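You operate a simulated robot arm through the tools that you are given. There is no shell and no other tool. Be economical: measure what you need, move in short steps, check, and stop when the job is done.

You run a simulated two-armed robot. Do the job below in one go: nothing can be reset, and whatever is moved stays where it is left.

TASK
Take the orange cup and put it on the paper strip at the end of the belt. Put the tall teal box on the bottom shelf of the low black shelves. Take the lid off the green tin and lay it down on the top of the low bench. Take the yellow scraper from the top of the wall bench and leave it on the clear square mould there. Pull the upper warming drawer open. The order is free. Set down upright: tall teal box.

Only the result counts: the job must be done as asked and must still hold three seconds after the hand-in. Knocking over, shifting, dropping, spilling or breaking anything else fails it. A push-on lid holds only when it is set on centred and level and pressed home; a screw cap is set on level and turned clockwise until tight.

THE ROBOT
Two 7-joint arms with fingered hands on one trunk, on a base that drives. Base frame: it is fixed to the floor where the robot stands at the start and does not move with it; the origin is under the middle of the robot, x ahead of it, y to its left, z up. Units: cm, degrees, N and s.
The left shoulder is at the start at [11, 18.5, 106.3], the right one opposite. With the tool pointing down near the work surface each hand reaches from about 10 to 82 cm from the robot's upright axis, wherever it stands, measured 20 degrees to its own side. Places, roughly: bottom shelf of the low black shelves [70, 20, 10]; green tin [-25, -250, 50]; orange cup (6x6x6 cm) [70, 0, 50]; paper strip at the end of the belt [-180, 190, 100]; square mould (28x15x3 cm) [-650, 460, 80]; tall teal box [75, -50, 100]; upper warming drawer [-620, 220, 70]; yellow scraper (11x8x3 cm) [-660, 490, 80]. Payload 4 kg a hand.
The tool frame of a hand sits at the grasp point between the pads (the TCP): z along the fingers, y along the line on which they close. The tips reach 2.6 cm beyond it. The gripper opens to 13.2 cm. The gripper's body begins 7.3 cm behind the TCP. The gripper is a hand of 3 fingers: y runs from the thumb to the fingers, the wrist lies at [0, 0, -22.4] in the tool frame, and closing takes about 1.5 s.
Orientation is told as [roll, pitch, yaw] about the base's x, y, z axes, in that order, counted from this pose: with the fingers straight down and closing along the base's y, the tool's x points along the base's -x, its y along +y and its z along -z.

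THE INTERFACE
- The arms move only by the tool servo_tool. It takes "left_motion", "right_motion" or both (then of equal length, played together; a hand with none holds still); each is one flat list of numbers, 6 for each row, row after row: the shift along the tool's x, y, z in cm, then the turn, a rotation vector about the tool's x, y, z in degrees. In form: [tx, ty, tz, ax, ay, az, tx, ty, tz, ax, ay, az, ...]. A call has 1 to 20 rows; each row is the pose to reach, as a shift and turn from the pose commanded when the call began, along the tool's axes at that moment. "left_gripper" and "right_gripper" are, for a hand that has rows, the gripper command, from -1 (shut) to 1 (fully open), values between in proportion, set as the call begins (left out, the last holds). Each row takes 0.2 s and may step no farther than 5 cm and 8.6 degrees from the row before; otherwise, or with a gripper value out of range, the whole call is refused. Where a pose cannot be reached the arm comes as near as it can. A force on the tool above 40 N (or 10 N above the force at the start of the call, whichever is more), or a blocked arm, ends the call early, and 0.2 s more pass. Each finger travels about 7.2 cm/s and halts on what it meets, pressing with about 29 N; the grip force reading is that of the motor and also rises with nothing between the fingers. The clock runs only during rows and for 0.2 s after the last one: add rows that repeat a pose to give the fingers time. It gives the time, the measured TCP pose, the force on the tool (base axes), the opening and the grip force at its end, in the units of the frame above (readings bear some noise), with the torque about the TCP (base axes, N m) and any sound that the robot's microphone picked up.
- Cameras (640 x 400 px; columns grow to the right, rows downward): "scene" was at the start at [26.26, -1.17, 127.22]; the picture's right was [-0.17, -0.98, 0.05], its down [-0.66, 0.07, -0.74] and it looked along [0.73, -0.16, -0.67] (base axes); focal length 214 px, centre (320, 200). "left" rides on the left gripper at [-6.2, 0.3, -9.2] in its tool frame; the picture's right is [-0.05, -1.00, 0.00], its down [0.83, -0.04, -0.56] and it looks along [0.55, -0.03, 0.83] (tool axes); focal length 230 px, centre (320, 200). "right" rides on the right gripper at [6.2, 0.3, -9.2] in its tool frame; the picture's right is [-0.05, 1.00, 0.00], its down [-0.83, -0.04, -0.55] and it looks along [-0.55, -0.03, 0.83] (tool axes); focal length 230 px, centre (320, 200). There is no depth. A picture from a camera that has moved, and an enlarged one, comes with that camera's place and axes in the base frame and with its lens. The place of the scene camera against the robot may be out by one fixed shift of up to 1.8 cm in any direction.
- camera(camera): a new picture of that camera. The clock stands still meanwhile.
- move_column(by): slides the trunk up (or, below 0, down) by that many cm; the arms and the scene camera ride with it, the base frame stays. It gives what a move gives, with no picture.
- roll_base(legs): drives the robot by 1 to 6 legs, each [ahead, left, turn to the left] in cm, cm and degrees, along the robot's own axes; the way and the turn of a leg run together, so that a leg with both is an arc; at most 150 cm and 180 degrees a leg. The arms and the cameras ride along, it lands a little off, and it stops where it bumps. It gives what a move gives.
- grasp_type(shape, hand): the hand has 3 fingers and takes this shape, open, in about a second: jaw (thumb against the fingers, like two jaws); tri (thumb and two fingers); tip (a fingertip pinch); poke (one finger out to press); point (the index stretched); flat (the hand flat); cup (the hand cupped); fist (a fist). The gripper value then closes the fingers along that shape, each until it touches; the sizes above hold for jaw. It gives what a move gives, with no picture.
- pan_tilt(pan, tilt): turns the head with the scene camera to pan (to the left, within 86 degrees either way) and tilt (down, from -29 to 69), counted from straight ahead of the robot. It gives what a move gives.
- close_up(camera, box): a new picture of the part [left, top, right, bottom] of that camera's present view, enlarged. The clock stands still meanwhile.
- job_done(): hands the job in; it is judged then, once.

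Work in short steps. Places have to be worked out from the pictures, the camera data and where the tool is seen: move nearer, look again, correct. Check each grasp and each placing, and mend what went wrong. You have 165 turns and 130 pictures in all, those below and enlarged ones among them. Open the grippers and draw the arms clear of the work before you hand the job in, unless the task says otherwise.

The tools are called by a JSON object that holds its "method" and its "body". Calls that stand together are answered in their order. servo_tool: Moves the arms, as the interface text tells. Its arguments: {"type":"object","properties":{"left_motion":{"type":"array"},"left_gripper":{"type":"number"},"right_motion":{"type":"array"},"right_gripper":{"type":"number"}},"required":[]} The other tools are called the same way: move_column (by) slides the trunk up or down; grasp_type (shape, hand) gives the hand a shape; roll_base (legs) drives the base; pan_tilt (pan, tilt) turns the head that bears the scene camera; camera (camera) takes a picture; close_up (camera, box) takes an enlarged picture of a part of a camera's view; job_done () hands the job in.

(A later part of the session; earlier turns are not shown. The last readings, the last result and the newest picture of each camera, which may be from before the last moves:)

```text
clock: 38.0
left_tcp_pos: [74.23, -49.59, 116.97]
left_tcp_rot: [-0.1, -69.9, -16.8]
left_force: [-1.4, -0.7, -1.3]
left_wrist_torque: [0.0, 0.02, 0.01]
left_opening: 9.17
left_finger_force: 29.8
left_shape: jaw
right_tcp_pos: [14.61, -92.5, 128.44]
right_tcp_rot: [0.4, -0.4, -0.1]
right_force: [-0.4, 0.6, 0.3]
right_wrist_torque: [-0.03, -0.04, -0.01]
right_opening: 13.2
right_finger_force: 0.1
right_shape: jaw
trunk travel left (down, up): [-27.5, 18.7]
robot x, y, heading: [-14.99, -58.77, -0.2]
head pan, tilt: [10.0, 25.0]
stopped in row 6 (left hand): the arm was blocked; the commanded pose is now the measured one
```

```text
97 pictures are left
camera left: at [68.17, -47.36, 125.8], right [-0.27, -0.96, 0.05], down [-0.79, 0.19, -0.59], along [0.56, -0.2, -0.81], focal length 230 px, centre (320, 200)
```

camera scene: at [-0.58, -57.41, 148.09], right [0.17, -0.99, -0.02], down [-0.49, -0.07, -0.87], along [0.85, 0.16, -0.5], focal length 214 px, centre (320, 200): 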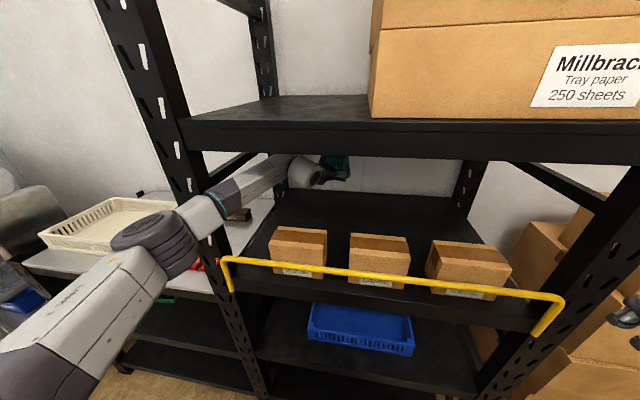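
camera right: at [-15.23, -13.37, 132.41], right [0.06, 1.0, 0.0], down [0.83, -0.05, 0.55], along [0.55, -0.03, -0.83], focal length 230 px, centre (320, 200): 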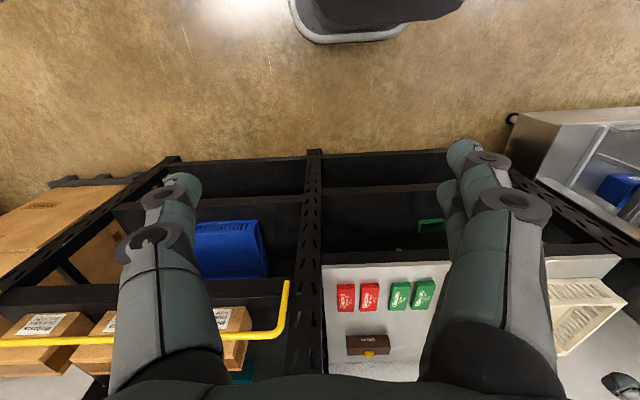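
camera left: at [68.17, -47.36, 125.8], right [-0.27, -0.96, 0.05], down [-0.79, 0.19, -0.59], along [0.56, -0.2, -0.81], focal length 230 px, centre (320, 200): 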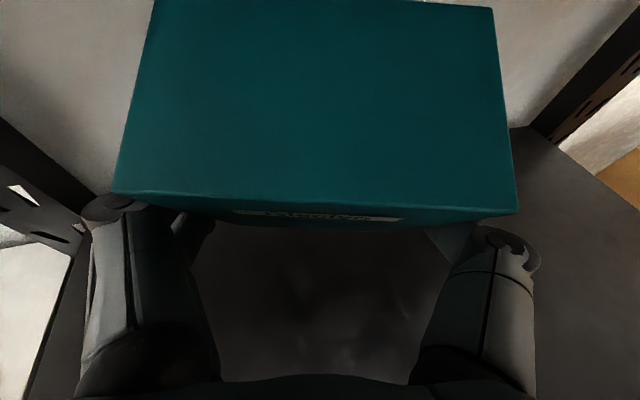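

The forearm seems to have met the left post as the elbow flexed. I back out with the base, moving slightly right, which takes the elbow off the post.

{"method": "roll_base", "body": {"legs": [[-3, -2, 0], [-12, 0, 0]]}}

{"method": "camera", "body": {"camera": "scene"}}

{"method": "camera", "body": {"camera": "left"}}

```text
clock: 39.7
left_tcp_pos: [60.06, -49.05, 116.35]
left_tcp_rot: [-1.4, -69.6, -14.3]
left_force: [0.3, 0.7, -1.0]
left_wrist_torque: [0.01, 0.03, -0.02]
left_opening: 9.18
left_finger_force: 29.4
left_shape: jaw
right_tcp_pos: [0.48, -93.66, 128.41]
right_tcp_rot: [0.1, -0.2, 0.1]
right_force: [0.7, 0.6, 0.0]
right_wrist_torque: [0.01, 0.0, 0.0]
right_opening: 13.17
right_finger_force: 0.0
right_shape: jaw
trunk travel left (down, up): [-27.5, 18.7]
robot x, y, heading: [-29.44, -60.75, 0.1]
head pan, tilt: [10.0, 25.0]
```

```text
96 pictures are left
camera scene: at [-14.99, -58.52, 147.91], right [0.18, -0.98, -0.02], down [-0.5, -0.08, -0.86], along [0.85, 0.16, -0.5], focal length 214 px, centre (320, 200)
```

scene: 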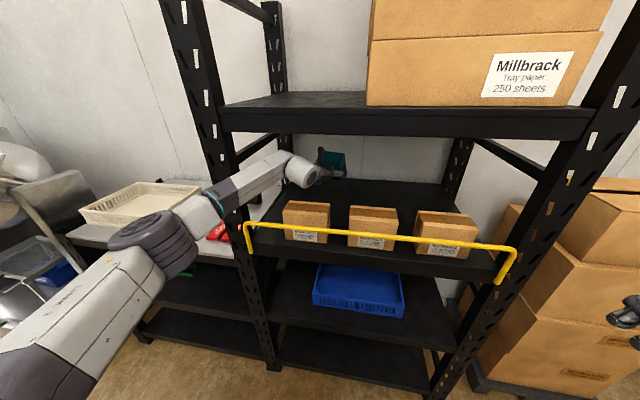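

```text
95 pictures are left
camera left: at [53.86, -46.99, 125.3], right [-0.25, -0.97, 0.06], down [-0.79, 0.17, -0.59], along [0.56, -0.19, -0.81], focal length 230 px, centre (320, 200)
```

left: 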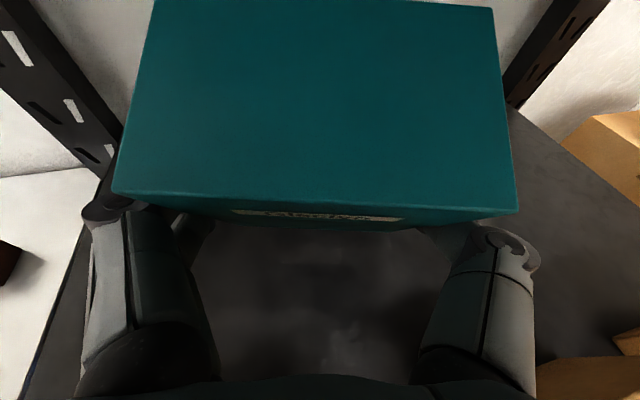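

Free of the post. I lift 2 cm more for clearance, then back out over the carton and rail.

{"method": "servo_tool", "body": {"left_motion": [-1.9, 0, -0.7, 0, 0, 0, -1.9, 0, -0.7, 0, 0, 0]}}

{"method": "roll_base", "body": {"legs": [[-20, 0, 0], [-25, 0, 0]]}}

{"method": "camera", "body": {"camera": "scene"}}

```text
clock: 40.3
left_tcp_pos: [60.08, -49.0, 118.52]
left_tcp_rot: [-1.3, -69.7, -14.3]
left_force: [0.1, 0.8, -1.6]
left_wrist_torque: [0.0, -0.01, 0.01]
left_opening: 9.16
left_finger_force: 29.0
left_shape: jaw
right_tcp_pos: [0.43, -93.67, 128.35]
right_tcp_rot: [0.1, -0.1, 0.2]
right_force: [-0.4, -0.6, -0.4]
right_wrist_torque: [0.01, 0.02, 0.02]
right_opening: 13.21
right_finger_force: 0.0
right_shape: jaw
trunk travel left (down, up): [-27.5, 18.7]
robot x, y, heading: [-29.37, -60.74, 0.2]
head pan, tilt: [10.0, 25.0]
```

```text
clock: 43.3
left_tcp_pos: [14.55, -49.54, 118.28]
left_tcp_rot: [-1.3, -69.6, -14.5]
left_force: [0.5, 0.6, -1.8]
left_wrist_torque: [0.0, 0.02, -0.02]
left_opening: 9.14
left_finger_force: 28.2
left_shape: jaw
right_tcp_pos: [-45.21, -93.77, 128.28]
right_tcp_rot: [0.1, 0.0, 0.0]
right_force: [-1.2, 0.0, 0.2]
right_wrist_torque: [0.01, 0.01, -0.03]
right_opening: 13.19
right_finger_force: 0.1
right_shape: jaw
trunk travel left (down, up): [-27.5, 18.7]
robot x, y, heading: [-75.21, -60.41, -0.0]
head pan, tilt: [10.0, 25.0]
```

```text
94 pictures are left
camera scene: at [-60.47, -58.57, 147.9], right [0.17, -0.98, -0.02], down [-0.5, -0.07, -0.86], along [0.85, 0.16, -0.5], focal length 214 px, centre (320, 200)
```

scene: 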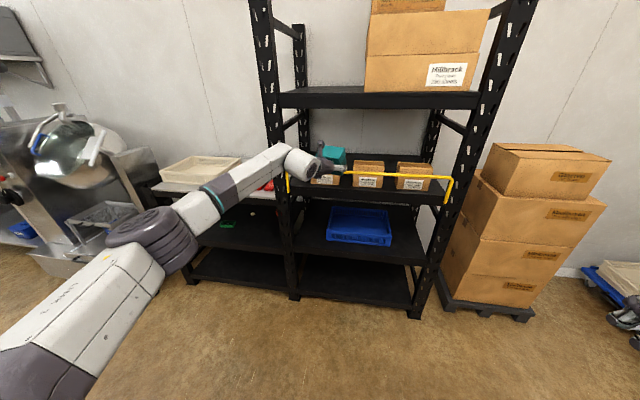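

The box is out. The wrist reaches only about 64 cm from the shoulder, so the low bottom shelf needs a steep hand. I'll set the box on the steel table's front strip, regrasp it from above, then place it. I drive left first and lower the trunk.

{"method": "roll_base", "body": {"legs": [[0, 60, 0]]}}

{"method": "move_column", "body": {"by": -16}}

{"method": "servo_tool", "body": {"left_motion": [0, 0, 0, 0, 8, 0, 0, 0, 0, 0, 16, 0, 0, 0, 0, 0, 25, 0, 0, 0, 0, 0, 25, 0]}}

{"method": "pan_tilt", "body": {"pan": 0, "tilt": 30}}

{"method": "camera", "body": {"camera": "scene"}}

```text
clock: 46.8
left_tcp_pos: [14.49, 11.28, 118.48]
left_tcp_rot: [-1.2, -69.7, -14.7]
left_force: [1.0, -0.4, -1.8]
left_wrist_torque: [-0.03, 0.06, 0.03]
left_opening: 9.17
left_finger_force: 28.8
left_shape: jaw
right_tcp_pos: [-45.24, -33.12, 128.4]
right_tcp_rot: [0.1, 0.0, 0.0]
right_force: [-0.1, -0.6, -0.3]
right_wrist_torque: [0.02, 0.01, 0.01]
right_opening: 13.21
right_finger_force: 0.1
right_shape: jaw
trunk travel left (down, up): [-27.5, 18.7]
robot x, y, heading: [-75.23, -0.35, -0.1]
head pan, tilt: [10.0, 25.0]
```

```text
clock: 48.6
left_tcp_pos: [14.38, 11.27, 102.6]
left_tcp_rot: [-1.2, -69.8, -14.8]
left_force: [0.3, -0.6, -0.4]
left_wrist_torque: [0.02, 0.02, -0.01]
left_opening: 9.18
left_finger_force: 29.5
left_shape: jaw
right_tcp_pos: [-38.24, -33.0, 104.63]
right_tcp_rot: [0.1, 12.0, 0.0]
right_force: [0.6, 0.1, 0.0]
right_wrist_torque: [0.01, 0.02, 0.0]
right_opening: 13.18
right_finger_force: 0.1
right_shape: jaw
trunk travel left (down, up): [-11.5, 34.7]
robot x, y, heading: [-74.78, -0.12, -0.2]
head pan, tilt: [10.0, 25.0]
```

```text
refused: row 3 steps farther than a row can; nothing moved
```

```text
clock: 49.3
left_tcp_pos: [14.52, 11.38, 102.36]
left_tcp_rot: [-1.3, -69.7, -14.6]
left_force: [0.0, 0.1, -2.5]
left_wrist_torque: [0.0, 0.01, -0.02]
left_opening: 9.18
left_finger_force: 28.7
left_shape: jaw
right_tcp_pos: [-38.22, -33.05, 104.57]
right_tcp_rot: [0.1, 11.9, 0.0]
right_force: [-0.4, -0.1, -0.6]
right_wrist_torque: [0.01, -0.02, 0.01]
right_opening: 13.2
right_finger_force: 0.1
right_shape: jaw
trunk travel left (down, up): [-11.5, 34.7]
robot x, y, heading: [-74.89, -0.2, 0.2]
head pan, tilt: [0.0, 30.0]
```

```text
93 pictures are left
camera scene: at [-49.0, 0.54, 126.39], right [0.0, -1.0, 0.0], down [-0.74, 0.0, -0.68], along [0.68, 0.0, -0.74], focal length 214 px, centre (320, 200)
```

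scene: 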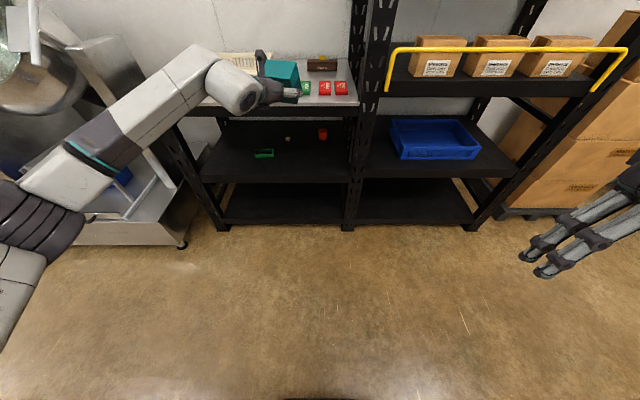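

The trunk leans forward as it goes down, so reach is better than I thought and the bottom shelf is feasible with a 45° hand. I level the box again (pitch -45) and check.

{"method": "servo_tool", "body": {"left_motion": [0, 0, 0, 0, 8, 0, 0, 0, 0, 0, 16, 0, 0, 0, 0, 0, 24, 0, 0, 0, 0, 0, 24.7, 0]}}

{"method": "servo_tool", "body": {"left_motion": [0, 0, 0, -5.2, 0, -5.2, 0, 0, 0, -10.3, 0, -10.3, 0, 0, 0, -10.3, 0, -10.3]}}

{"method": "close_up", "body": {"camera": "scene", "box": [170, 40, 400, 240]}}

```text
clock: 50.3
left_tcp_pos: [14.46, 11.25, 102.21]
left_tcp_rot: [-0.6, -45.0, -15.4]
left_force: [0.7, 0.7, -2.9]
left_wrist_torque: [0.0, 0.01, 0.02]
left_opening: 9.16
left_finger_force: 29.4
left_shape: jaw
right_tcp_pos: [-38.17, -32.99, 104.66]
right_tcp_rot: [0.1, 12.0, 0.0]
right_force: [-0.4, 0.6, -0.5]
right_wrist_torque: [0.0, 0.0, -0.03]
right_opening: 13.21
right_finger_force: 0.1
right_shape: jaw
trunk travel left (down, up): [-11.5, 34.7]
robot x, y, heading: [-74.84, 0.16, 0.3]
head pan, tilt: [0.0, 30.0]
```

```text
clock: 51.1
left_tcp_pos: [14.64, 11.22, 102.35]
left_tcp_rot: [-0.6, -44.8, -0.9]
left_force: [-0.2, -0.3, -2.1]
left_wrist_torque: [-0.05, 0.01, -0.01]
left_opening: 9.15
left_finger_force: 28.8
left_shape: jaw
right_tcp_pos: [-38.14, -32.92, 104.58]
right_tcp_rot: [0.1, 12.1, 0.0]
right_force: [0.8, -0.4, 0.5]
right_wrist_torque: [-0.05, 0.02, -0.02]
right_opening: 13.2
right_finger_force: 0.1
right_shape: jaw
trunk travel left (down, up): [-11.5, 34.7]
robot x, y, heading: [-74.88, -0.03, 0.1]
head pan, tilt: [0.0, 30.0]
```

```text
2.00 times, centred on (285, 140) of scene
camera zoom: at [-48.99, 0.57, 126.38], right [0.0, -1.0, 0.0], down [-0.74, 0.0, -0.67], along [0.67, 0.0, -0.74], focal length 429 px, centre (390, 320)
```

zoom: 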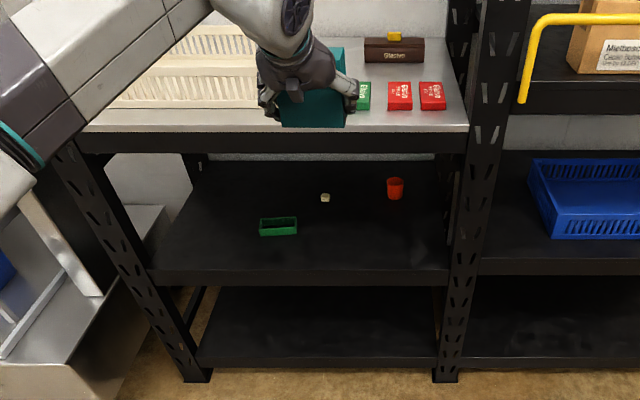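

Front plane is x≈38, mid shelf z≈45–51, bottom shelf z≈10–13. I lower the trunk fully, then bring the box back and down to z≈30 in the free space.

{"method": "move_column", "body": {"by": -11.5}}

{"method": "servo_tool", "body": {"left_motion": [4.3, 0, 1.8, 0, 0, 0, 8.7, 0, 3.6, 0, 0, 0, 13, 0, 5.5, 0, 0, 0, 17.4, 0, 7.3, 0, 0, 0, 21.7, 0, 9.1, 0, 0, 0, 26, 0, 10.9, 0, 0, 0, 30.4, 0, 12.7, 0, 0, 0, 34.7, 0, 14.6, 0, 0, 0, 39, 0, 16.4, 0, 0, 0, 43.4, 0, 18.2, 0, 0, 0, 47.8, 0, 20, 0, 0, 0, 52, 0, 21.9, 0, 0, 0, 56.4, 0, 23.7, 0, 0, 0, 60.8, 0, 25.5, 0, 0, 0, 60.8, 0, 25.5, 0, 0, 0]}}

{"method": "camera", "body": {"camera": "scene"}}

```text
clock: 52.6
left_tcp_pos: [14.41, 11.27, 91.25]
left_tcp_rot: [-0.6, -45.0, -0.9]
left_force: [0.7, 0.5, -1.9]
left_wrist_torque: [0.03, 0.02, 0.01]
left_opening: 9.16
left_finger_force: 29.1
left_shape: jaw
right_tcp_pos: [-32.73, -32.97, 83.56]
right_tcp_rot: [0.1, 24.9, 0.0]
right_force: [-0.1, 0.1, 0.9]
right_wrist_torque: [0.01, 0.02, 0.02]
right_opening: 13.21
right_finger_force: 0.0
right_shape: jaw
trunk travel left (down, up): [0.0, 46.2]
robot x, y, heading: [-75.07, 0.14, 0.2]
head pan, tilt: [0.0, 30.0]
```

```text
clock: 55.8
left_tcp_pos: [-10.42, 10.94, 30.02]
left_tcp_rot: [-0.6, -44.9, -0.9]
left_force: [0.9, 0.6, -2.1]
left_wrist_torque: [0.01, 0.02, -0.04]
left_opening: 9.12
left_finger_force: 29.1
left_shape: jaw
right_tcp_pos: [-32.65, -32.93, 83.49]
right_tcp_rot: [0.2, 25.0, -0.1]
right_force: [-0.4, 0.0, -0.4]
right_wrist_torque: [0.02, 0.05, 0.02]
right_opening: 13.19
right_finger_force: 0.0
right_shape: jaw
trunk travel left (down, up): [0.0, 46.2]
robot x, y, heading: [-75.12, 0.28, 0.1]
head pan, tilt: [0.0, 30.0]
```

```text
91 pictures are left
camera scene: at [-37.97, 0.55, 107.23], right [0.0, -1.0, 0.0], down [-0.87, 0.0, -0.49], along [0.49, 0.0, -0.87], focal length 214 px, centre (320, 200)
```

scene: 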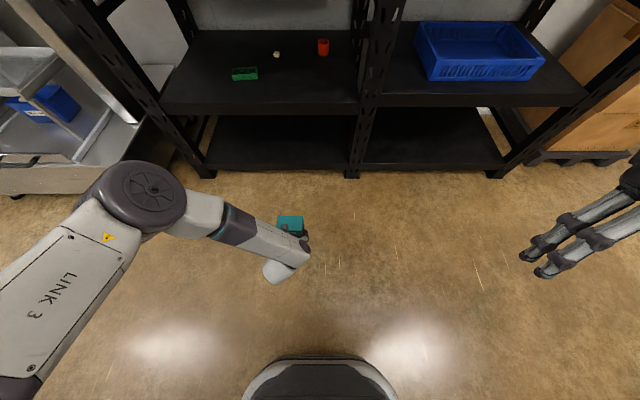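

The elbow is bent out to the left and could hit the mid shelf if I drive like this. I extend forward and down, which straightens the arm, and look again.

{"method": "servo_tool", "body": {"left_motion": [0.4, 0, 3, 0, 0, 0, 0.7, 0, 6, 0, 0, 0, 0.9, 0, 9, 0, 0, 0, 0.9, 0, 12, 0, 0, 0, 0.7, 0, 14.8, 0.5, 0, 0.6, 0.7, 0, 14.8, 0.5, 0, 0.6]}}

{"method": "camera", "body": {"camera": "scene"}}

```text
clock: 57.2
left_tcp_pos: [-0.61, 11.02, 18.96]
left_tcp_rot: [-0.5, -44.8, -1.7]
left_force: [0.9, -0.5, -1.2]
left_wrist_torque: [-0.02, 0.03, -0.01]
left_opening: 9.12
left_finger_force: 29.1
left_shape: jaw
right_tcp_pos: [-32.57, -32.92, 83.44]
right_tcp_rot: [0.2, 25.1, 0.0]
right_force: [0.1, 0.1, 0.2]
right_wrist_torque: [-0.01, 0.03, -0.01]
right_opening: 13.17
right_finger_force: 0.1
right_shape: jaw
trunk travel left (down, up): [0.0, 46.2]
robot x, y, heading: [-74.93, -0.14, 0.1]
head pan, tilt: [0.0, 30.0]
```

```text
90 pictures are left
camera scene: at [-37.94, 0.53, 107.21], right [0.0, -1.0, 0.0], down [-0.87, 0.0, -0.49], along [0.49, 0.0, -0.87], focal length 214 px, centre (320, 200)
```

scene: 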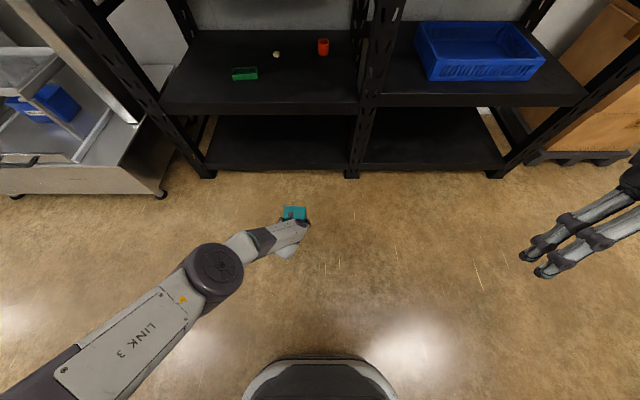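

The elbow is tucked behind now. I drive 34 cm forward, stopping with the box just before the shelf, and look through the hand camera.

{"method": "roll_base", "body": {"legs": [[33, 0, 0]]}}

{"method": "camera", "body": {"camera": "left"}}

{"method": "camera", "body": {"camera": "scene"}}

```text
clock: 59.3
left_tcp_pos: [32.12, 10.74, 18.84]
left_tcp_rot: [-0.5, -44.8, -1.9]
left_force: [0.0, 0.7, -2.2]
left_wrist_torque: [0.03, 0.04, 0.01]
left_opening: 9.16
left_finger_force: 29.5
left_shape: jaw
right_tcp_pos: [0.25, -33.1, 83.34]
right_tcp_rot: [0.3, 25.1, -0.2]
right_force: [0.1, -0.2, 0.1]
right_wrist_torque: [0.0, -0.01, 0.0]
right_opening: 13.18
right_finger_force: 0.1
right_shape: jaw
trunk travel left (down, up): [0.0, 46.2]
robot x, y, heading: [-42.24, 0.06, -0.2]
head pan, tilt: [0.0, 30.0]
```

```text
89 pictures are left
camera left: at [30.09, 11.26, 29.69], right [0.0, -1.0, 0.04], down [-0.98, -0.01, -0.19], along [0.19, -0.04, -0.98], focal length 230 px, centre (320, 200)
```

left: 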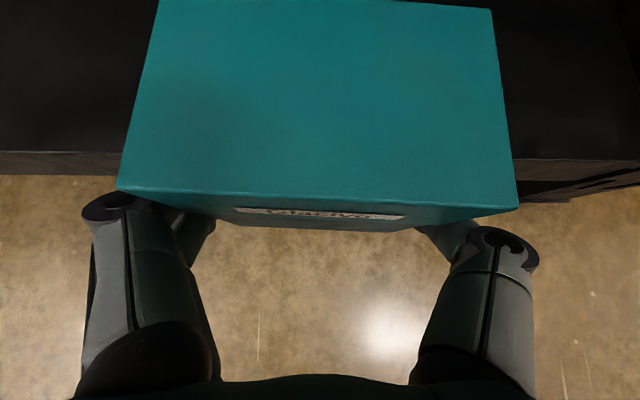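

```text
88 pictures are left
camera scene: at [-5.07, 0.38, 107.17], right [0.0, -1.0, 0.0], down [-0.87, 0.0, -0.49], along [0.49, 0.0, -0.87], focal length 214 px, centre (320, 200)
```

scene: 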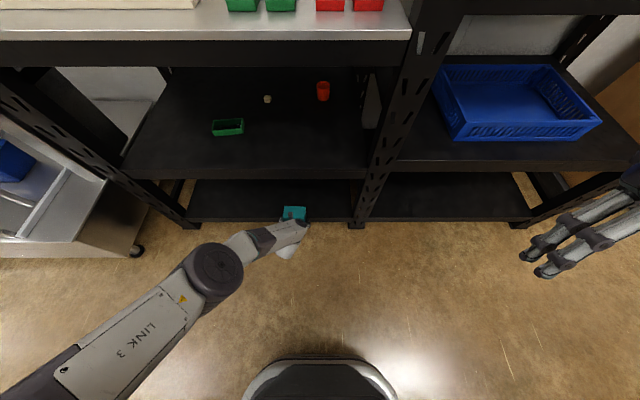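

The shelf front edge is at x≈38 and the box is above the shelf level. I drive 10.5 cm further in.

{"method": "roll_base", "body": {"legs": [[11, 0, 0]]}}

{"method": "camera", "body": {"camera": "left"}}

```text
clock: 60.5
left_tcp_pos: [43.17, 10.95, 18.74]
left_tcp_rot: [-0.4, -44.8, -1.6]
left_force: [0.6, 0.0, -2.3]
left_wrist_torque: [0.02, 0.03, -0.01]
left_opening: 9.14
left_finger_force: 28.8
left_shape: jaw
right_tcp_pos: [11.33, -33.05, 83.34]
right_tcp_rot: [0.2, 25.0, -0.1]
right_force: [0.4, 0.3, -0.4]
right_wrist_torque: [0.03, -0.02, -0.02]
right_opening: 13.19
right_finger_force: 0.0
right_shape: jaw
trunk travel left (down, up): [0.0, 46.2]
robot x, y, heading: [-31.29, -0.11, 0.4]
head pan, tilt: [0.0, 30.0]
```

```text
87 pictures are left
camera left: at [41.04, 11.4, 29.66], right [0.0, -1.0, 0.04], down [-0.98, -0.01, -0.19], along [0.19, -0.04, -0.98], focal length 230 px, centre (320, 200)
```

left: 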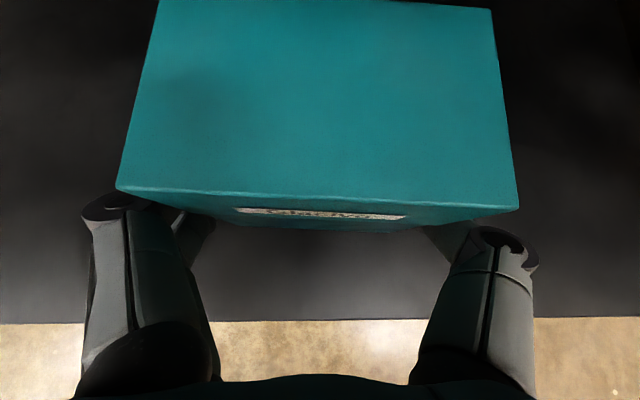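

Shelf surface estimates at z≈13–15, box bottom at about 15.4. I lower in small steps watching the force.

{"method": "servo_tool", "body": {"left_motion": [0.35, 0, 0.35, 0, 0, 0, 0.7, 0, 0.7, 0, 0, 0]}}

{"method": "servo_tool", "body": {"left_motion": [0.25, 0, 0.25, 0, 0, 0, 0.5, 0, 0.5, 0, 0, 0]}}

{"method": "servo_tool", "body": {"left_motion": [0.25, 0, 0.25, 0, 0, 0, 0.5, 0, 0.5, 0, 0, 0]}}

```text
clock: 61.1
left_tcp_pos: [43.19, 11.14, 17.94]
left_tcp_rot: [-0.4, -44.8, -1.8]
left_force: [0.5, 0.2, -1.4]
left_wrist_torque: [0.03, 0.0, -0.01]
left_opening: 9.1
left_finger_force: 28.7
left_shape: jaw
right_tcp_pos: [11.16, -33.01, 83.44]
right_tcp_rot: [0.2, 24.9, 0.1]
right_force: [0.0, 0.5, 0.7]
right_wrist_torque: [0.01, 0.0, -0.02]
right_opening: 13.21
right_finger_force: 0.2
right_shape: jaw
trunk travel left (down, up): [0.0, 46.2]
robot x, y, heading: [-31.22, -0.0, 0.1]
head pan, tilt: [0.0, 30.0]
```

```text
clock: 61.7
left_tcp_pos: [43.12, 11.1, 17.99]
left_tcp_rot: [-0.5, -44.8, -1.7]
left_force: [0.5, -0.2, -1.5]
left_wrist_torque: [0.01, 0.02, -0.02]
left_opening: 9.1
left_finger_force: 29.5
left_shape: jaw
left hand out of reach, approached as far as the arm can: row 1, 2
right_tcp_pos: [11.13, -33.0, 83.48]
right_tcp_rot: [0.1, 25.0, 0.1]
right_force: [-0.3, 0.5, -0.6]
right_wrist_torque: [0.0, 0.01, 0.02]
right_opening: 13.2
right_finger_force: 0.0
right_shape: jaw
trunk travel left (down, up): [0.0, 46.2]
robot x, y, heading: [-31.56, 0.18, 0.2]
head pan, tilt: [0.0, 30.0]
```

```text
clock: 62.3
left_tcp_pos: [43.11, 11.06, 18.0]
left_tcp_rot: [-0.5, -44.8, -1.8]
left_force: [-0.4, -0.2, -2.8]
left_wrist_torque: [-0.01, 0.05, -0.02]
left_opening: 9.11
left_finger_force: 29.1
left_shape: jaw
left hand out of reach, approached as far as the arm can: row 1, 2
right_tcp_pos: [11.22, -33.03, 83.44]
right_tcp_rot: [0.1, 25.0, 0.0]
right_force: [-0.1, -0.3, 0.2]
right_wrist_torque: [-0.02, -0.02, 0.0]
right_opening: 13.18
right_finger_force: 0.1
right_shape: jaw
trunk travel left (down, up): [0.0, 46.2]
robot x, y, heading: [-31.28, 0.01, -0.1]
head pan, tilt: [0.0, 30.0]
```

Reach limit, with no contact yet. I pull the hand back 4 cm, drive 5 cm nearer, then continue down.

{"method": "servo_tool", "body": {"left_motion": [0.7, 0, -1.5, 0, 0, 0, 2.1, 0, -3.5, 0, 0, 0, 2.1, 0, -3.5, 0, 0, 0]}}

{"method": "roll_base", "body": {"legs": [[6, 0, 0]]}}

{"method": "servo_tool", "body": {"left_motion": [0.25, 0, 0.25, 0, 0, 0, 0.5, 0, 0.5, 0, 0, 0]}}

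```text
clock: 63.1
left_tcp_pos: [39.34, 11.28, 18.83]
left_tcp_rot: [-0.1, -44.4, -1.7]
left_force: [0.1, 0.4, -1.8]
left_wrist_torque: [0.02, 0.04, -0.02]
left_opening: 9.11
left_finger_force: 28.5
left_shape: jaw
right_tcp_pos: [11.19, -33.01, 83.39]
right_tcp_rot: [0.2, 25.0, -0.1]
right_force: [1.7, -0.2, 0.2]
right_wrist_torque: [-0.03, 0.03, 0.01]
right_opening: 13.2
right_finger_force: 0.1
right_shape: jaw
trunk travel left (down, up): [0.0, 46.2]
robot x, y, heading: [-31.23, 0.26, -0.0]
head pan, tilt: [0.0, 30.0]
```

```text
clock: 64.1
left_tcp_pos: [45.36, 11.06, 18.76]
left_tcp_rot: [-0.1, -44.3, -1.7]
left_force: [-0.5, -0.4, -1.9]
left_wrist_torque: [0.0, 0.02, -0.03]
left_opening: 9.16
left_finger_force: 28.2
left_shape: jaw
right_tcp_pos: [17.07, -33.15, 83.5]
right_tcp_rot: [0.2, 25.0, 0.0]
right_force: [0.6, -0.6, 0.2]
right_wrist_torque: [0.0, 0.02, -0.02]
right_opening: 13.18
right_finger_force: 0.0
right_shape: jaw
trunk travel left (down, up): [0.0, 46.2]
robot x, y, heading: [-25.42, 0.04, -0.2]
head pan, tilt: [0.0, 30.0]
```

```text
clock: 64.7
left_tcp_pos: [45.38, 11.18, 18.17]
left_tcp_rot: [-0.1, -44.4, -1.7]
left_force: [0.0, 0.3, -1.1]
left_wrist_torque: [0.02, 0.01, -0.01]
left_opening: 9.13
left_finger_force: 29.2
left_shape: jaw
right_tcp_pos: [17.07, -33.13, 83.51]
right_tcp_rot: [0.2, 25.0, 0.0]
right_force: [-0.6, 0.9, 0.6]
right_wrist_torque: [0.0, 0.0, 0.01]
right_opening: 13.18
right_finger_force: 0.0
right_shape: jaw
trunk travel left (down, up): [0.0, 46.2]
robot x, y, heading: [-25.17, -0.05, -0.1]
head pan, tilt: [0.0, 30.0]
```

Continuing down in small steps.

{"method": "servo_tool", "body": {"left_motion": [0.35, 0, 0.35, 0, 0, 0, 0.7, 0, 0.7, 0, -0.5, 0]}}

{"method": "servo_tool", "body": {"left_motion": [0.35, 0, 0.35, 0, 0, 0, 0.7, 0, 0.7, 0, 0, 0]}}

{"method": "servo_tool", "body": {"left_motion": [0.35, 0, 0.35, 0, 0, 0, 0.7, 0, 0.7, 0, 0, 0]}}

{"method": "camera", "body": {"camera": "left"}}

```text
clock: 65.3
left_tcp_pos: [45.56, 11.06, 17.24]
left_tcp_rot: [0.1, -44.8, -1.9]
left_force: [-1.2, -0.7, 1.3]
left_wrist_torque: [-0.17, -0.01, -0.04]
left_opening: 9.12
left_finger_force: 29.3
left_shape: jaw
right_tcp_pos: [17.12, -33.09, 83.41]
right_tcp_rot: [0.2, 25.0, -0.1]
right_force: [-0.7, -0.7, 0.3]
right_wrist_torque: [-0.01, 0.02, 0.03]
right_opening: 13.18
right_finger_force: 0.0
right_shape: jaw
trunk travel left (down, up): [0.0, 46.2]
robot x, y, heading: [-25.13, -0.12, -0.1]
head pan, tilt: [0.0, 30.0]
```

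```text
clock: 66.0
left_tcp_pos: [46.0, 11.08, 17.02]
left_tcp_rot: [0.3, -45.9, -2.1]
left_force: [-6.0, -1.5, 28.8]
left_wrist_torque: [0.06, -0.25, -0.07]
left_opening: 8.97
left_finger_force: 29.1
left_shape: jaw
right_tcp_pos: [16.82, -33.15, 83.56]
right_tcp_rot: [0.2, 24.8, 0.0]
right_force: [0.1, 1.0, 0.3]
right_wrist_torque: [-0.01, -0.03, 0.01]
right_opening: 13.19
right_finger_force: 0.1
right_shape: jaw
trunk travel left (down, up): [0.0, 46.2]
robot x, y, heading: [-25.16, -0.05, 0.1]
head pan, tilt: [0.0, 30.0]
stopped in row 2 (left hand): the force on the tool passed its limit at 43 N (the readings are from after the stop); the commanded pose is now the measured one
```

```text
clock: 66.4
left_tcp_pos: [46.29, 10.99, 17.01]
left_tcp_rot: [0.4, -46.1, -2.2]
left_force: [-9.1, -0.6, 28.9]
left_wrist_torque: [0.02, -0.23, 0.0]
left_opening: 8.96
left_finger_force: 28.6
left_shape: jaw
right_tcp_pos: [16.85, -33.04, 83.39]
right_tcp_rot: [0.2, 24.8, -0.1]
right_force: [0.0, 0.0, 0.4]
right_wrist_torque: [-0.02, 0.0, -0.02]
right_opening: 13.2
right_finger_force: 0.1
right_shape: jaw
trunk travel left (down, up): [0.0, 46.2]
robot x, y, heading: [-25.6, 0.11, -0.2]
head pan, tilt: [0.0, 30.0]
stopped in row 1 (left hand): the force on the tool passed its limit at 42 N (the readings are from after the stop); the commanded pose is now the measured one
```

```text
86 pictures are left
camera left: at [43.98, 11.3, 27.81], right [0.0, -1.0, 0.03], down [-0.98, -0.01, -0.21], along [0.21, -0.03, -0.98], focal length 230 px, centre (320, 200)
```

left: 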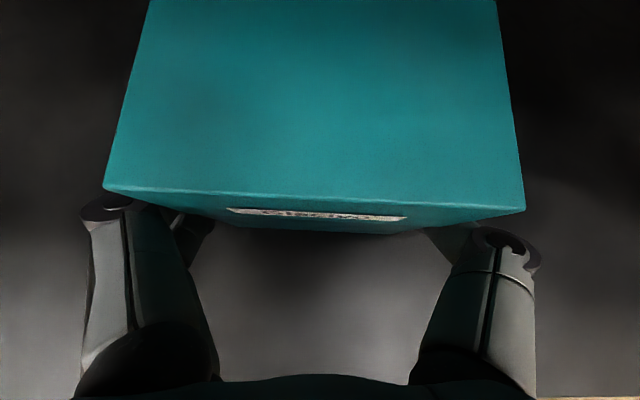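

Contact at TCP z≈17.2, so the shelf is near z 14. I relieve the pressure by 0.3 cm and open the fingers.

{"method": "servo_tool", "body": {"left_motion": [-0.2, 0, -0.2, 0, 0.8, 0, -0.2, 0, -0.2, 0, 0.8, 0]}}

{"method": "servo_tool", "body": {"left_motion": [0, 0, 0, 0, 0, 0, 0, 0, 0, 0, 0, 0, 0, 0, 0, 0, 0, 0, 0, 0, 0, 0, 0, 0, 0, 0, 0, 0, 0, 0], "left_gripper": 1}}

{"method": "camera", "body": {"camera": "left"}}

```text
clock: 67.0
left_tcp_pos: [46.18, 11.06, 17.08]
left_tcp_rot: [0.4, -45.0, -2.1]
left_force: [5.8, -3.0, 14.1]
left_wrist_torque: [-0.23, -0.26, 0.0]
left_opening: 8.95
left_finger_force: 28.7
left_shape: jaw
right_tcp_pos: [16.99, -33.13, 83.56]
right_tcp_rot: [0.2, 25.0, -0.1]
right_force: [0.3, -0.4, -0.5]
right_wrist_torque: [0.02, -0.05, 0.01]
right_opening: 13.19
right_finger_force: 0.1
right_shape: jaw
trunk travel left (down, up): [0.0, 46.2]
robot x, y, heading: [-25.62, 0.04, 0.0]
head pan, tilt: [0.0, 30.0]
```

```text
clock: 68.2
left_tcp_pos: [45.95, 11.11, 16.72]
left_tcp_rot: [0.3, -44.7, -1.9]
left_force: [-0.9, 0.1, -0.4]
left_wrist_torque: [0.02, -0.01, 0.0]
left_opening: 13.22
left_finger_force: 0.0
left_shape: jaw
right_tcp_pos: [17.19, -33.19, 83.45]
right_tcp_rot: [0.2, 25.1, 0.0]
right_force: [0.4, 1.0, -0.7]
right_wrist_torque: [0.01, 0.0, -0.01]
right_opening: 13.17
right_finger_force: 0.1
right_shape: jaw
trunk travel left (down, up): [0.0, 46.2]
robot x, y, heading: [-25.53, -0.01, 0.0]
head pan, tilt: [0.0, 30.0]
```

```text
85 pictures are left
camera left: at [43.91, 11.42, 27.66], right [0.01, -1.0, 0.03], down [-0.98, -0.01, -0.19], along [0.19, -0.03, -0.98], focal length 230 px, centre (320, 200)
```

left: 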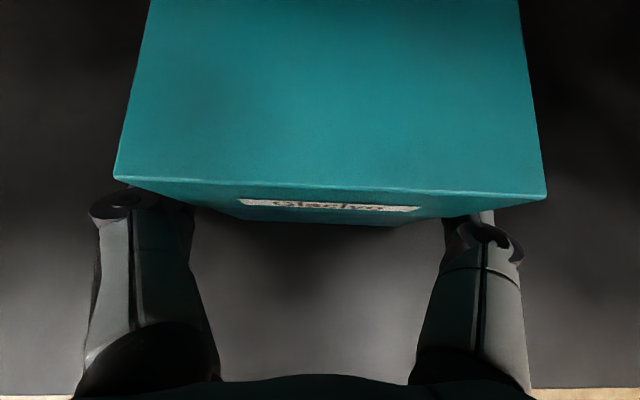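

Released and upright. I back the base straight out 30 cm and look.

{"method": "roll_base", "body": {"legs": [[-8, 0, 0], [-27, 0, 0]]}}

{"method": "camera", "body": {"camera": "scene"}}

```text
clock: 70.8
left_tcp_pos: [10.56, 11.07, 16.95]
left_tcp_rot: [0.3, -44.9, -2.2]
left_force: [0.4, 0.2, -0.1]
left_wrist_torque: [-0.02, 0.04, -0.01]
left_opening: 13.2
left_finger_force: 0.0
left_shape: jaw
right_tcp_pos: [-18.62, -33.06, 83.41]
right_tcp_rot: [0.2, 24.9, -0.2]
right_force: [0.1, -0.1, -0.4]
right_wrist_torque: [-0.03, -0.01, -0.03]
right_opening: 13.19
right_finger_force: 0.2
right_shape: jaw
trunk travel left (down, up): [0.0, 46.2]
robot x, y, heading: [-60.58, 0.16, -0.5]
head pan, tilt: [0.0, 30.0]
```

```text
84 pictures are left
camera scene: at [-23.82, 0.41, 107.24], right [0.0, -1.0, 0.0], down [-0.87, 0.0, -0.49], along [0.49, 0.0, -0.87], focal length 214 px, centre (320, 200)
```

scene: 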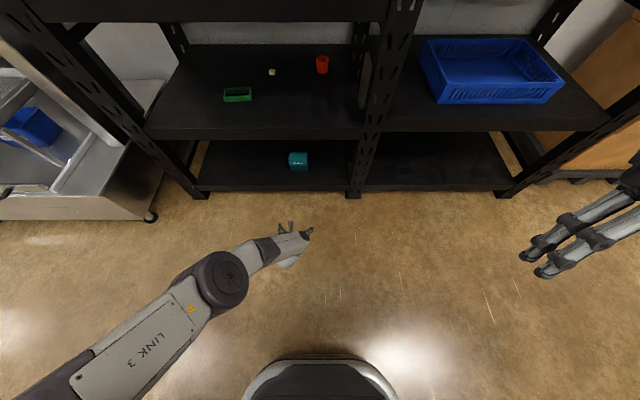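

The teal box stands on the bottom shelf. Next is the cup on the middle shelf, near (74,0), between shelf z≈51 and the tabletop's underside ≈80. I raise the left hand to z≈60 and flatten to 15° below horizontal, still in front of the shelf.

{"method": "servo_tool", "body": {"left_motion": [-4.3, 0, -1.2, 0, -3, 0, -8.6, 0, -2.4, 0, -6, 0, -12.9, 0, -3.6, 0, -9, 0, -17.2, 0, -4.9, 0, -12, 0, -21.5, 0, -6.1, 0, -15, 0, -25.8, 0, -7.3, 0, -18, 0, -30.1, 0, -8.5, 0, -21, 0, -34.5, 0, -9.7, 0, -24, 0, -38.8, 0, -11, 0, -27, 0, -43.1, 0, -12.2, 0, -30, 0, -47.4, 0, -13.4, 0, -30, 0]}}

{"method": "camera", "body": {"camera": "scene"}}

{"method": "camera", "body": {"camera": "left"}}

```text
clock: 73.2
left_tcp_pos: [34.9, 9.95, 59.89]
left_tcp_rot: [0.7, -74.8, -2.7]
left_force: [-0.5, 0.6, -0.5]
left_wrist_torque: [-0.02, 0.0, -0.01]
left_opening: 13.18
left_finger_force: 0.1
left_shape: jaw
left hand out of reach, approached as far as the arm can: row 2, 3, 4, 5, 6, 7, 8, 9, 10
right_tcp_pos: [-18.65, -33.04, 83.5]
right_tcp_rot: [0.2, 25.0, -0.3]
right_force: [-0.4, -0.8, 0.7]
right_wrist_torque: [-0.02, -0.01, -0.02]
right_opening: 13.2
right_finger_force: 0.1
right_shape: jaw
trunk travel left (down, up): [0.0, 46.2]
robot x, y, heading: [-61.37, 0.06, -0.4]
head pan, tilt: [0.0, 30.0]
```

```text
83 pictures are left
camera scene: at [-23.81, 0.47, 107.24], right [0.0, -1.0, 0.0], down [-0.87, 0.0, -0.49], along [0.49, 0.0, -0.87], focal length 214 px, centre (320, 200)
```

scene: 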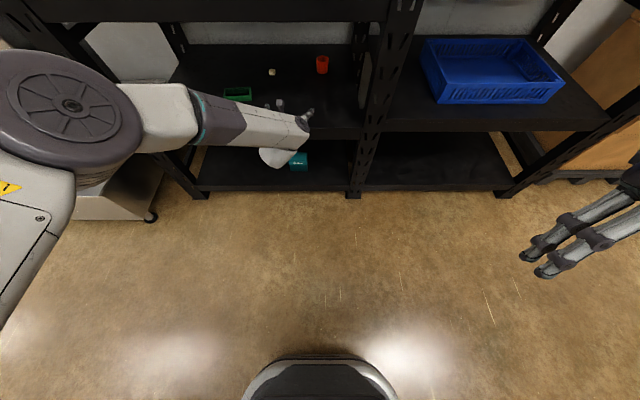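

```text
82 pictures are left
camera left: at [27.62, 10.44, 68.22], right [-0.02, -1.0, 0.05], down [-0.75, -0.01, -0.66], along [0.66, -0.05, -0.75], focal length 230 px, centre (320, 200)
```

left: 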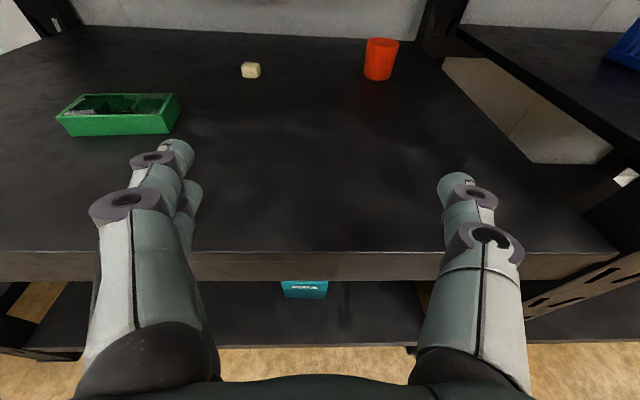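

The elbow is still bent out; more extension will straighten it. I extend 10 cm further at the same height over the shelf edge and check.

{"method": "servo_tool", "body": {"left_motion": [-1.3, 0, 4.8, 0, 0, 0, -2.6, 0, 9.6, 0, 0, 0, -2.6, 0, 9.6, 0, 0, 0]}}

{"method": "camera", "body": {"camera": "scene"}}

```text
clock: 74.0
left_tcp_pos: [43.79, 9.57, 59.89]
left_tcp_rot: [0.7, -74.9, -2.9]
left_force: [0.5, -0.7, 0.9]
left_wrist_torque: [0.01, 0.01, 0.01]
left_opening: 13.2
left_finger_force: 0.0
left_shape: jaw
left hand out of reach, approached as far as the arm can: row 2, 3
right_tcp_pos: [-18.55, -33.05, 83.5]
right_tcp_rot: [0.2, 25.1, -0.2]
right_force: [-1.1, 0.0, -0.1]
right_wrist_torque: [0.02, 0.0, 0.0]
right_opening: 13.18
right_finger_force: 0.1
right_shape: jaw
trunk travel left (down, up): [0.0, 46.2]
robot x, y, heading: [-60.81, -0.03, -0.4]
head pan, tilt: [0.0, 30.0]
```

```text
81 pictures are left
camera scene: at [-23.79, 0.43, 107.23], right [0.0, -1.0, 0.0], down [-0.87, 0.0, -0.49], along [0.49, 0.0, -0.87], focal length 214 px, centre (320, 200)
```

scene: 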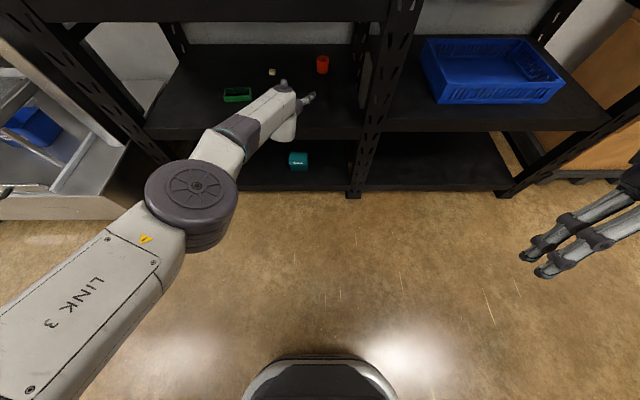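

The arm is nearly straight with the elbow staying outside the table edge. I drop to z≈55, shift the base right 12.5 cm to line up with the cup, and go in 18 cm.

{"method": "servo_tool", "body": {"left_motion": [2.4, 0, 0.65, 0, 0, 0, 4.8, 0, 1.3, 0, 0, 0]}}

{"method": "roll_base", "body": {"legs": [[0, -12.5, 0], [16, 0, 0]]}}

{"method": "camera", "body": {"camera": "scene"}}

{"method": "camera", "body": {"camera": "left"}}

```text
clock: 74.6
left_tcp_pos: [42.62, 9.73, 56.58]
left_tcp_rot: [0.8, -74.8, -2.8]
left_force: [-0.6, 0.6, -0.6]
left_wrist_torque: [0.03, 0.05, 0.01]
left_opening: 13.19
left_finger_force: 0.0
left_shape: jaw
left hand out of reach, approached as far as the arm can: row 1, 2
right_tcp_pos: [-18.41, -33.18, 83.39]
right_tcp_rot: [0.1, 25.2, -0.3]
right_force: [0.7, -0.1, 0.2]
right_wrist_torque: [-0.01, 0.02, -0.02]
right_opening: 13.19
right_finger_force: 0.1
right_shape: jaw
trunk travel left (down, up): [0.0, 46.2]
robot x, y, heading: [-60.87, -0.06, -0.1]
head pan, tilt: [0.0, 30.0]
```

```text
clock: 76.8
left_tcp_pos: [58.29, -3.38, 56.59]
left_tcp_rot: [0.8, -74.7, -2.9]
left_force: [0.0, -0.9, 0.3]
left_wrist_torque: [0.0, -0.01, 0.04]
left_opening: 13.2
left_finger_force: 0.0
left_shape: jaw
right_tcp_pos: [-2.86, -45.89, 83.35]
right_tcp_rot: [0.2, 25.1, -0.5]
right_force: [0.8, -1.0, 0.7]
right_wrist_torque: [-0.02, 0.03, -0.01]
right_opening: 13.18
right_finger_force: 0.1
right_shape: jaw
trunk travel left (down, up): [0.0, 46.2]
robot x, y, heading: [-44.9, -12.28, -0.4]
head pan, tilt: [0.0, 30.0]
```

```text
80 pictures are left
camera scene: at [-7.9, -12.42, 107.17], right [-0.01, -1.0, 0.0], down [-0.87, 0.01, -0.49], along [0.49, 0.0, -0.87], focal length 214 px, centre (320, 200)
```

scene: 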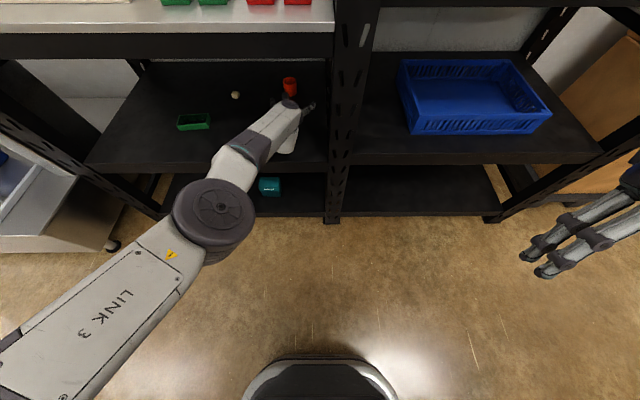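

```text
79 pictures are left
camera left: at [51.08, -2.89, 64.92], right [-0.02, -1.0, 0.05], down [-0.76, -0.01, -0.66], along [0.66, -0.05, -0.75], focal length 230 px, centre (320, 200)
```

left: 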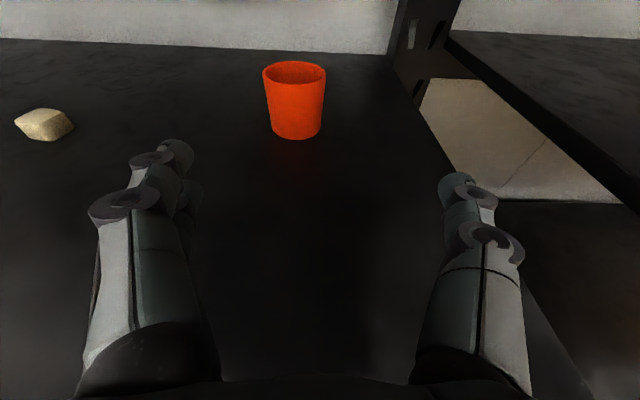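

The cup is at about (75.7,-1.6), z 50–57. I drive 12 cm in and 2 cm left, then drop the hand to cup mid-height.

{"method": "roll_base", "body": {"legs": [[0, 2, 0], [9, 0, 0]]}}

{"method": "servo_tool", "body": {"left_motion": [1.3, 0, 0.3, 0, 0, 0, 2.4, 0, 0.6, 0, 0, 0]}}

{"method": "camera", "body": {"camera": "left"}}

```text
clock: 78.3
left_tcp_pos: [67.3, -1.25, 56.6]
left_tcp_rot: [0.8, -74.8, -2.9]
left_force: [0.0, -0.5, 0.0]
left_wrist_torque: [0.01, -0.01, -0.01]
left_opening: 13.17
left_finger_force: 0.0
left_shape: jaw
right_tcp_pos: [6.3, -43.85, 83.42]
right_tcp_rot: [0.2, 25.1, -0.3]
right_force: [0.4, 0.2, -0.6]
right_wrist_torque: [0.01, 0.03, 0.0]
right_opening: 13.2
right_finger_force: 0.1
right_shape: jaw
trunk travel left (down, up): [0.0, 46.2]
robot x, y, heading: [-36.3, -10.44, -0.5]
head pan, tilt: [0.0, 30.0]
```

```text
clock: 78.9
left_tcp_pos: [66.16, -0.75, 54.18]
left_tcp_rot: [1.1, -74.9, -3.0]
left_force: [0.6, 1.0, 2.1]
left_wrist_torque: [0.17, -0.06, -0.03]
left_opening: 13.2
left_finger_force: 0.1
left_shape: jaw
left hand out of reach, approached as far as the arm can: row 1, 2
right_tcp_pos: [6.14, -43.98, 83.55]
right_tcp_rot: [0.2, 25.0, -0.3]
right_force: [0.3, -0.2, 0.0]
right_wrist_torque: [-0.01, -0.01, -0.01]
right_opening: 13.19
right_finger_force: 0.0
right_shape: jaw
trunk travel left (down, up): [0.0, 46.2]
robot x, y, heading: [-36.37, -10.65, -0.2]
head pan, tilt: [0.0, 30.0]
```

```text
78 pictures are left
camera left: at [58.97, -0.25, 62.52], right [-0.02, -1.0, 0.05], down [-0.75, -0.01, -0.66], along [0.66, -0.05, -0.75], focal length 230 px, centre (320, 200)
```

left: 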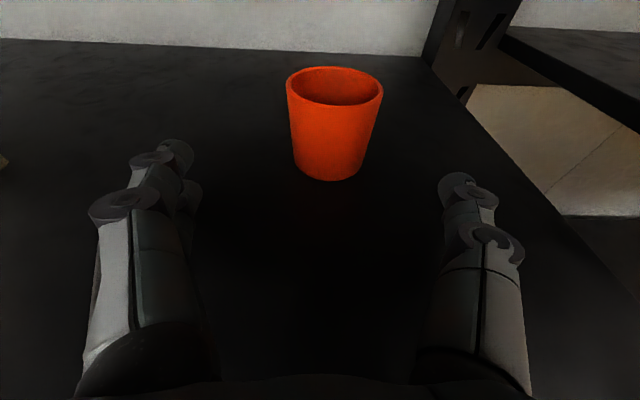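

The lower finger seems to brush the shelf. I raise 0.9 cm, then drive 8 cm in and 0.9 cm right so the cup lies between the fingers.

{"method": "servo_tool", "body": {"left_motion": [-0.9, 0, -0.2, 0, 0, 0, -0.9, 0, -0.2, 0, 0, 0]}}

{"method": "roll_base", "body": {"legs": [[0, -0.9, 0], [7.5, 0, 0]]}}

{"method": "camera", "body": {"camera": "left"}}

```text
clock: 79.5
left_tcp_pos: [66.49, -0.85, 54.87]
left_tcp_rot: [0.8, -74.9, -2.7]
left_force: [0.7, -0.1, -1.0]
left_wrist_torque: [-0.01, 0.02, 0.0]
left_opening: 13.18
left_finger_force: 0.1
left_shape: jaw
right_tcp_pos: [6.17, -43.83, 83.34]
right_tcp_rot: [0.1, 25.0, -0.3]
right_force: [0.3, 0.0, 0.4]
right_wrist_torque: [-0.07, 0.0, 0.0]
right_opening: 13.19
right_finger_force: 0.0
right_shape: jaw
trunk travel left (down, up): [0.0, 46.2]
robot x, y, heading: [-36.29, -10.49, 0.0]
head pan, tilt: [0.0, 30.0]
```

```text
clock: 80.9
left_tcp_pos: [74.24, -1.75, 54.78]
left_tcp_rot: [0.9, -74.6, -2.8]
left_force: [-0.1, 0.2, -0.5]
left_wrist_torque: [0.0, -0.04, -0.01]
left_opening: 13.21
left_finger_force: 0.1
left_shape: jaw
right_tcp_pos: [13.96, -44.88, 83.42]
right_tcp_rot: [0.2, 25.1, -0.1]
right_force: [0.6, -0.3, -0.7]
right_wrist_torque: [0.03, 0.04, 0.01]
right_opening: 13.21
right_finger_force: 0.1
right_shape: jaw
trunk travel left (down, up): [0.0, 46.2]
robot x, y, heading: [-28.6, -11.76, -0.3]
head pan, tilt: [0.0, 30.0]
```

```text
77 pictures are left
camera left: at [67.01, -1.25, 63.15], right [-0.02, -1.0, 0.05], down [-0.76, -0.01, -0.66], along [0.65, -0.05, -0.75], focal length 230 px, centre (320, 200)
```

left: 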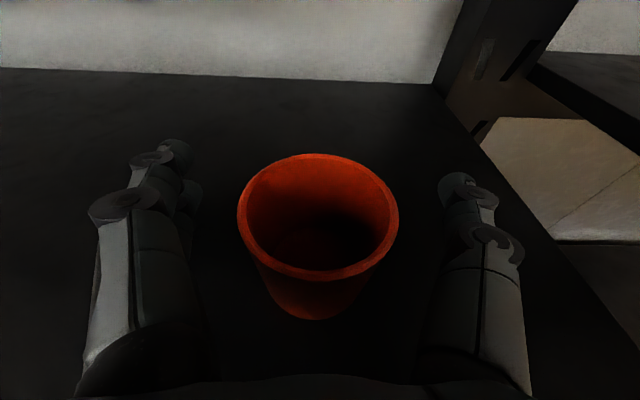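

The cup sits well between the fingers. Closing now.

{"method": "servo_tool", "body": {"left_motion": [0, 0, 0, 0, 0, 0, 0, 0, 0, 0, 0, 0, 0, 0, 0, 0, 0, 0, 0, 0, 0, 0, 0, 0, 0, 0, 0, 0, 0, 0, 0, 0, 0, 0, 0, 0, 0, 0, 0, 0, 0, 0], "left_gripper": -1}}

{"method": "servo_tool", "body": {"left_motion": [-1.5, 0, -0.4, 0, 0, 0, -3, 0, -0.8, 0, 0, 0, -3, 0, -0.8, 0, 0, 0]}}

{"method": "camera", "body": {"camera": "left"}}

```text
clock: 82.5
left_tcp_pos: [74.15, -1.72, 55.02]
left_tcp_rot: [0.8, -74.8, -2.8]
left_force: [0.0, -1.0, 0.1]
left_wrist_torque: [0.03, 0.0, 0.01]
left_opening: 0.0
left_finger_force: 29.3
left_shape: jaw
right_tcp_pos: [13.86, -44.9, 83.44]
right_tcp_rot: [0.2, 25.0, -0.2]
right_force: [-0.2, 0.5, -0.3]
right_wrist_torque: [-0.01, -0.02, 0.0]
right_opening: 13.2
right_finger_force: 0.1
right_shape: jaw
trunk travel left (down, up): [0.0, 46.2]
robot x, y, heading: [-28.73, -11.47, -0.5]
head pan, tilt: [0.0, 30.0]
```

```text
clock: 83.3
left_tcp_pos: [73.53, -2.29, 57.02]
left_tcp_rot: [1.1, -74.0, -3.5]
left_force: [0.1, 0.1, 0.4]
left_wrist_torque: [0.02, 0.0, 0.0]
left_opening: 0.01
left_finger_force: 28.8
left_shape: jaw
right_tcp_pos: [13.67, -44.96, 83.3]
right_tcp_rot: [0.3, 25.1, -0.3]
right_force: [0.8, 0.9, 0.1]
right_wrist_torque: [0.01, 0.0, 0.01]
right_opening: 13.2
right_finger_force: 0.1
right_shape: jaw
trunk travel left (down, up): [0.0, 46.2]
robot x, y, heading: [-28.36, -12.03, -0.3]
head pan, tilt: [0.0, 30.0]
```

```text
76 pictures are left
camera left: at [66.41, -1.8, 65.46], right [-0.03, -1.0, 0.04], down [-0.76, -0.01, -0.65], along [0.65, -0.05, -0.76], focal length 230 px, centre (320, 200)
```

left: 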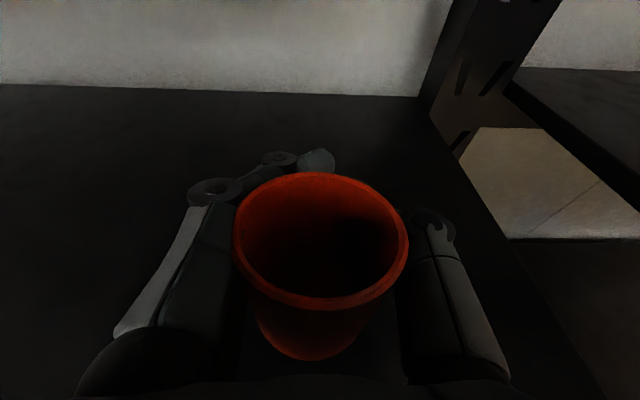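

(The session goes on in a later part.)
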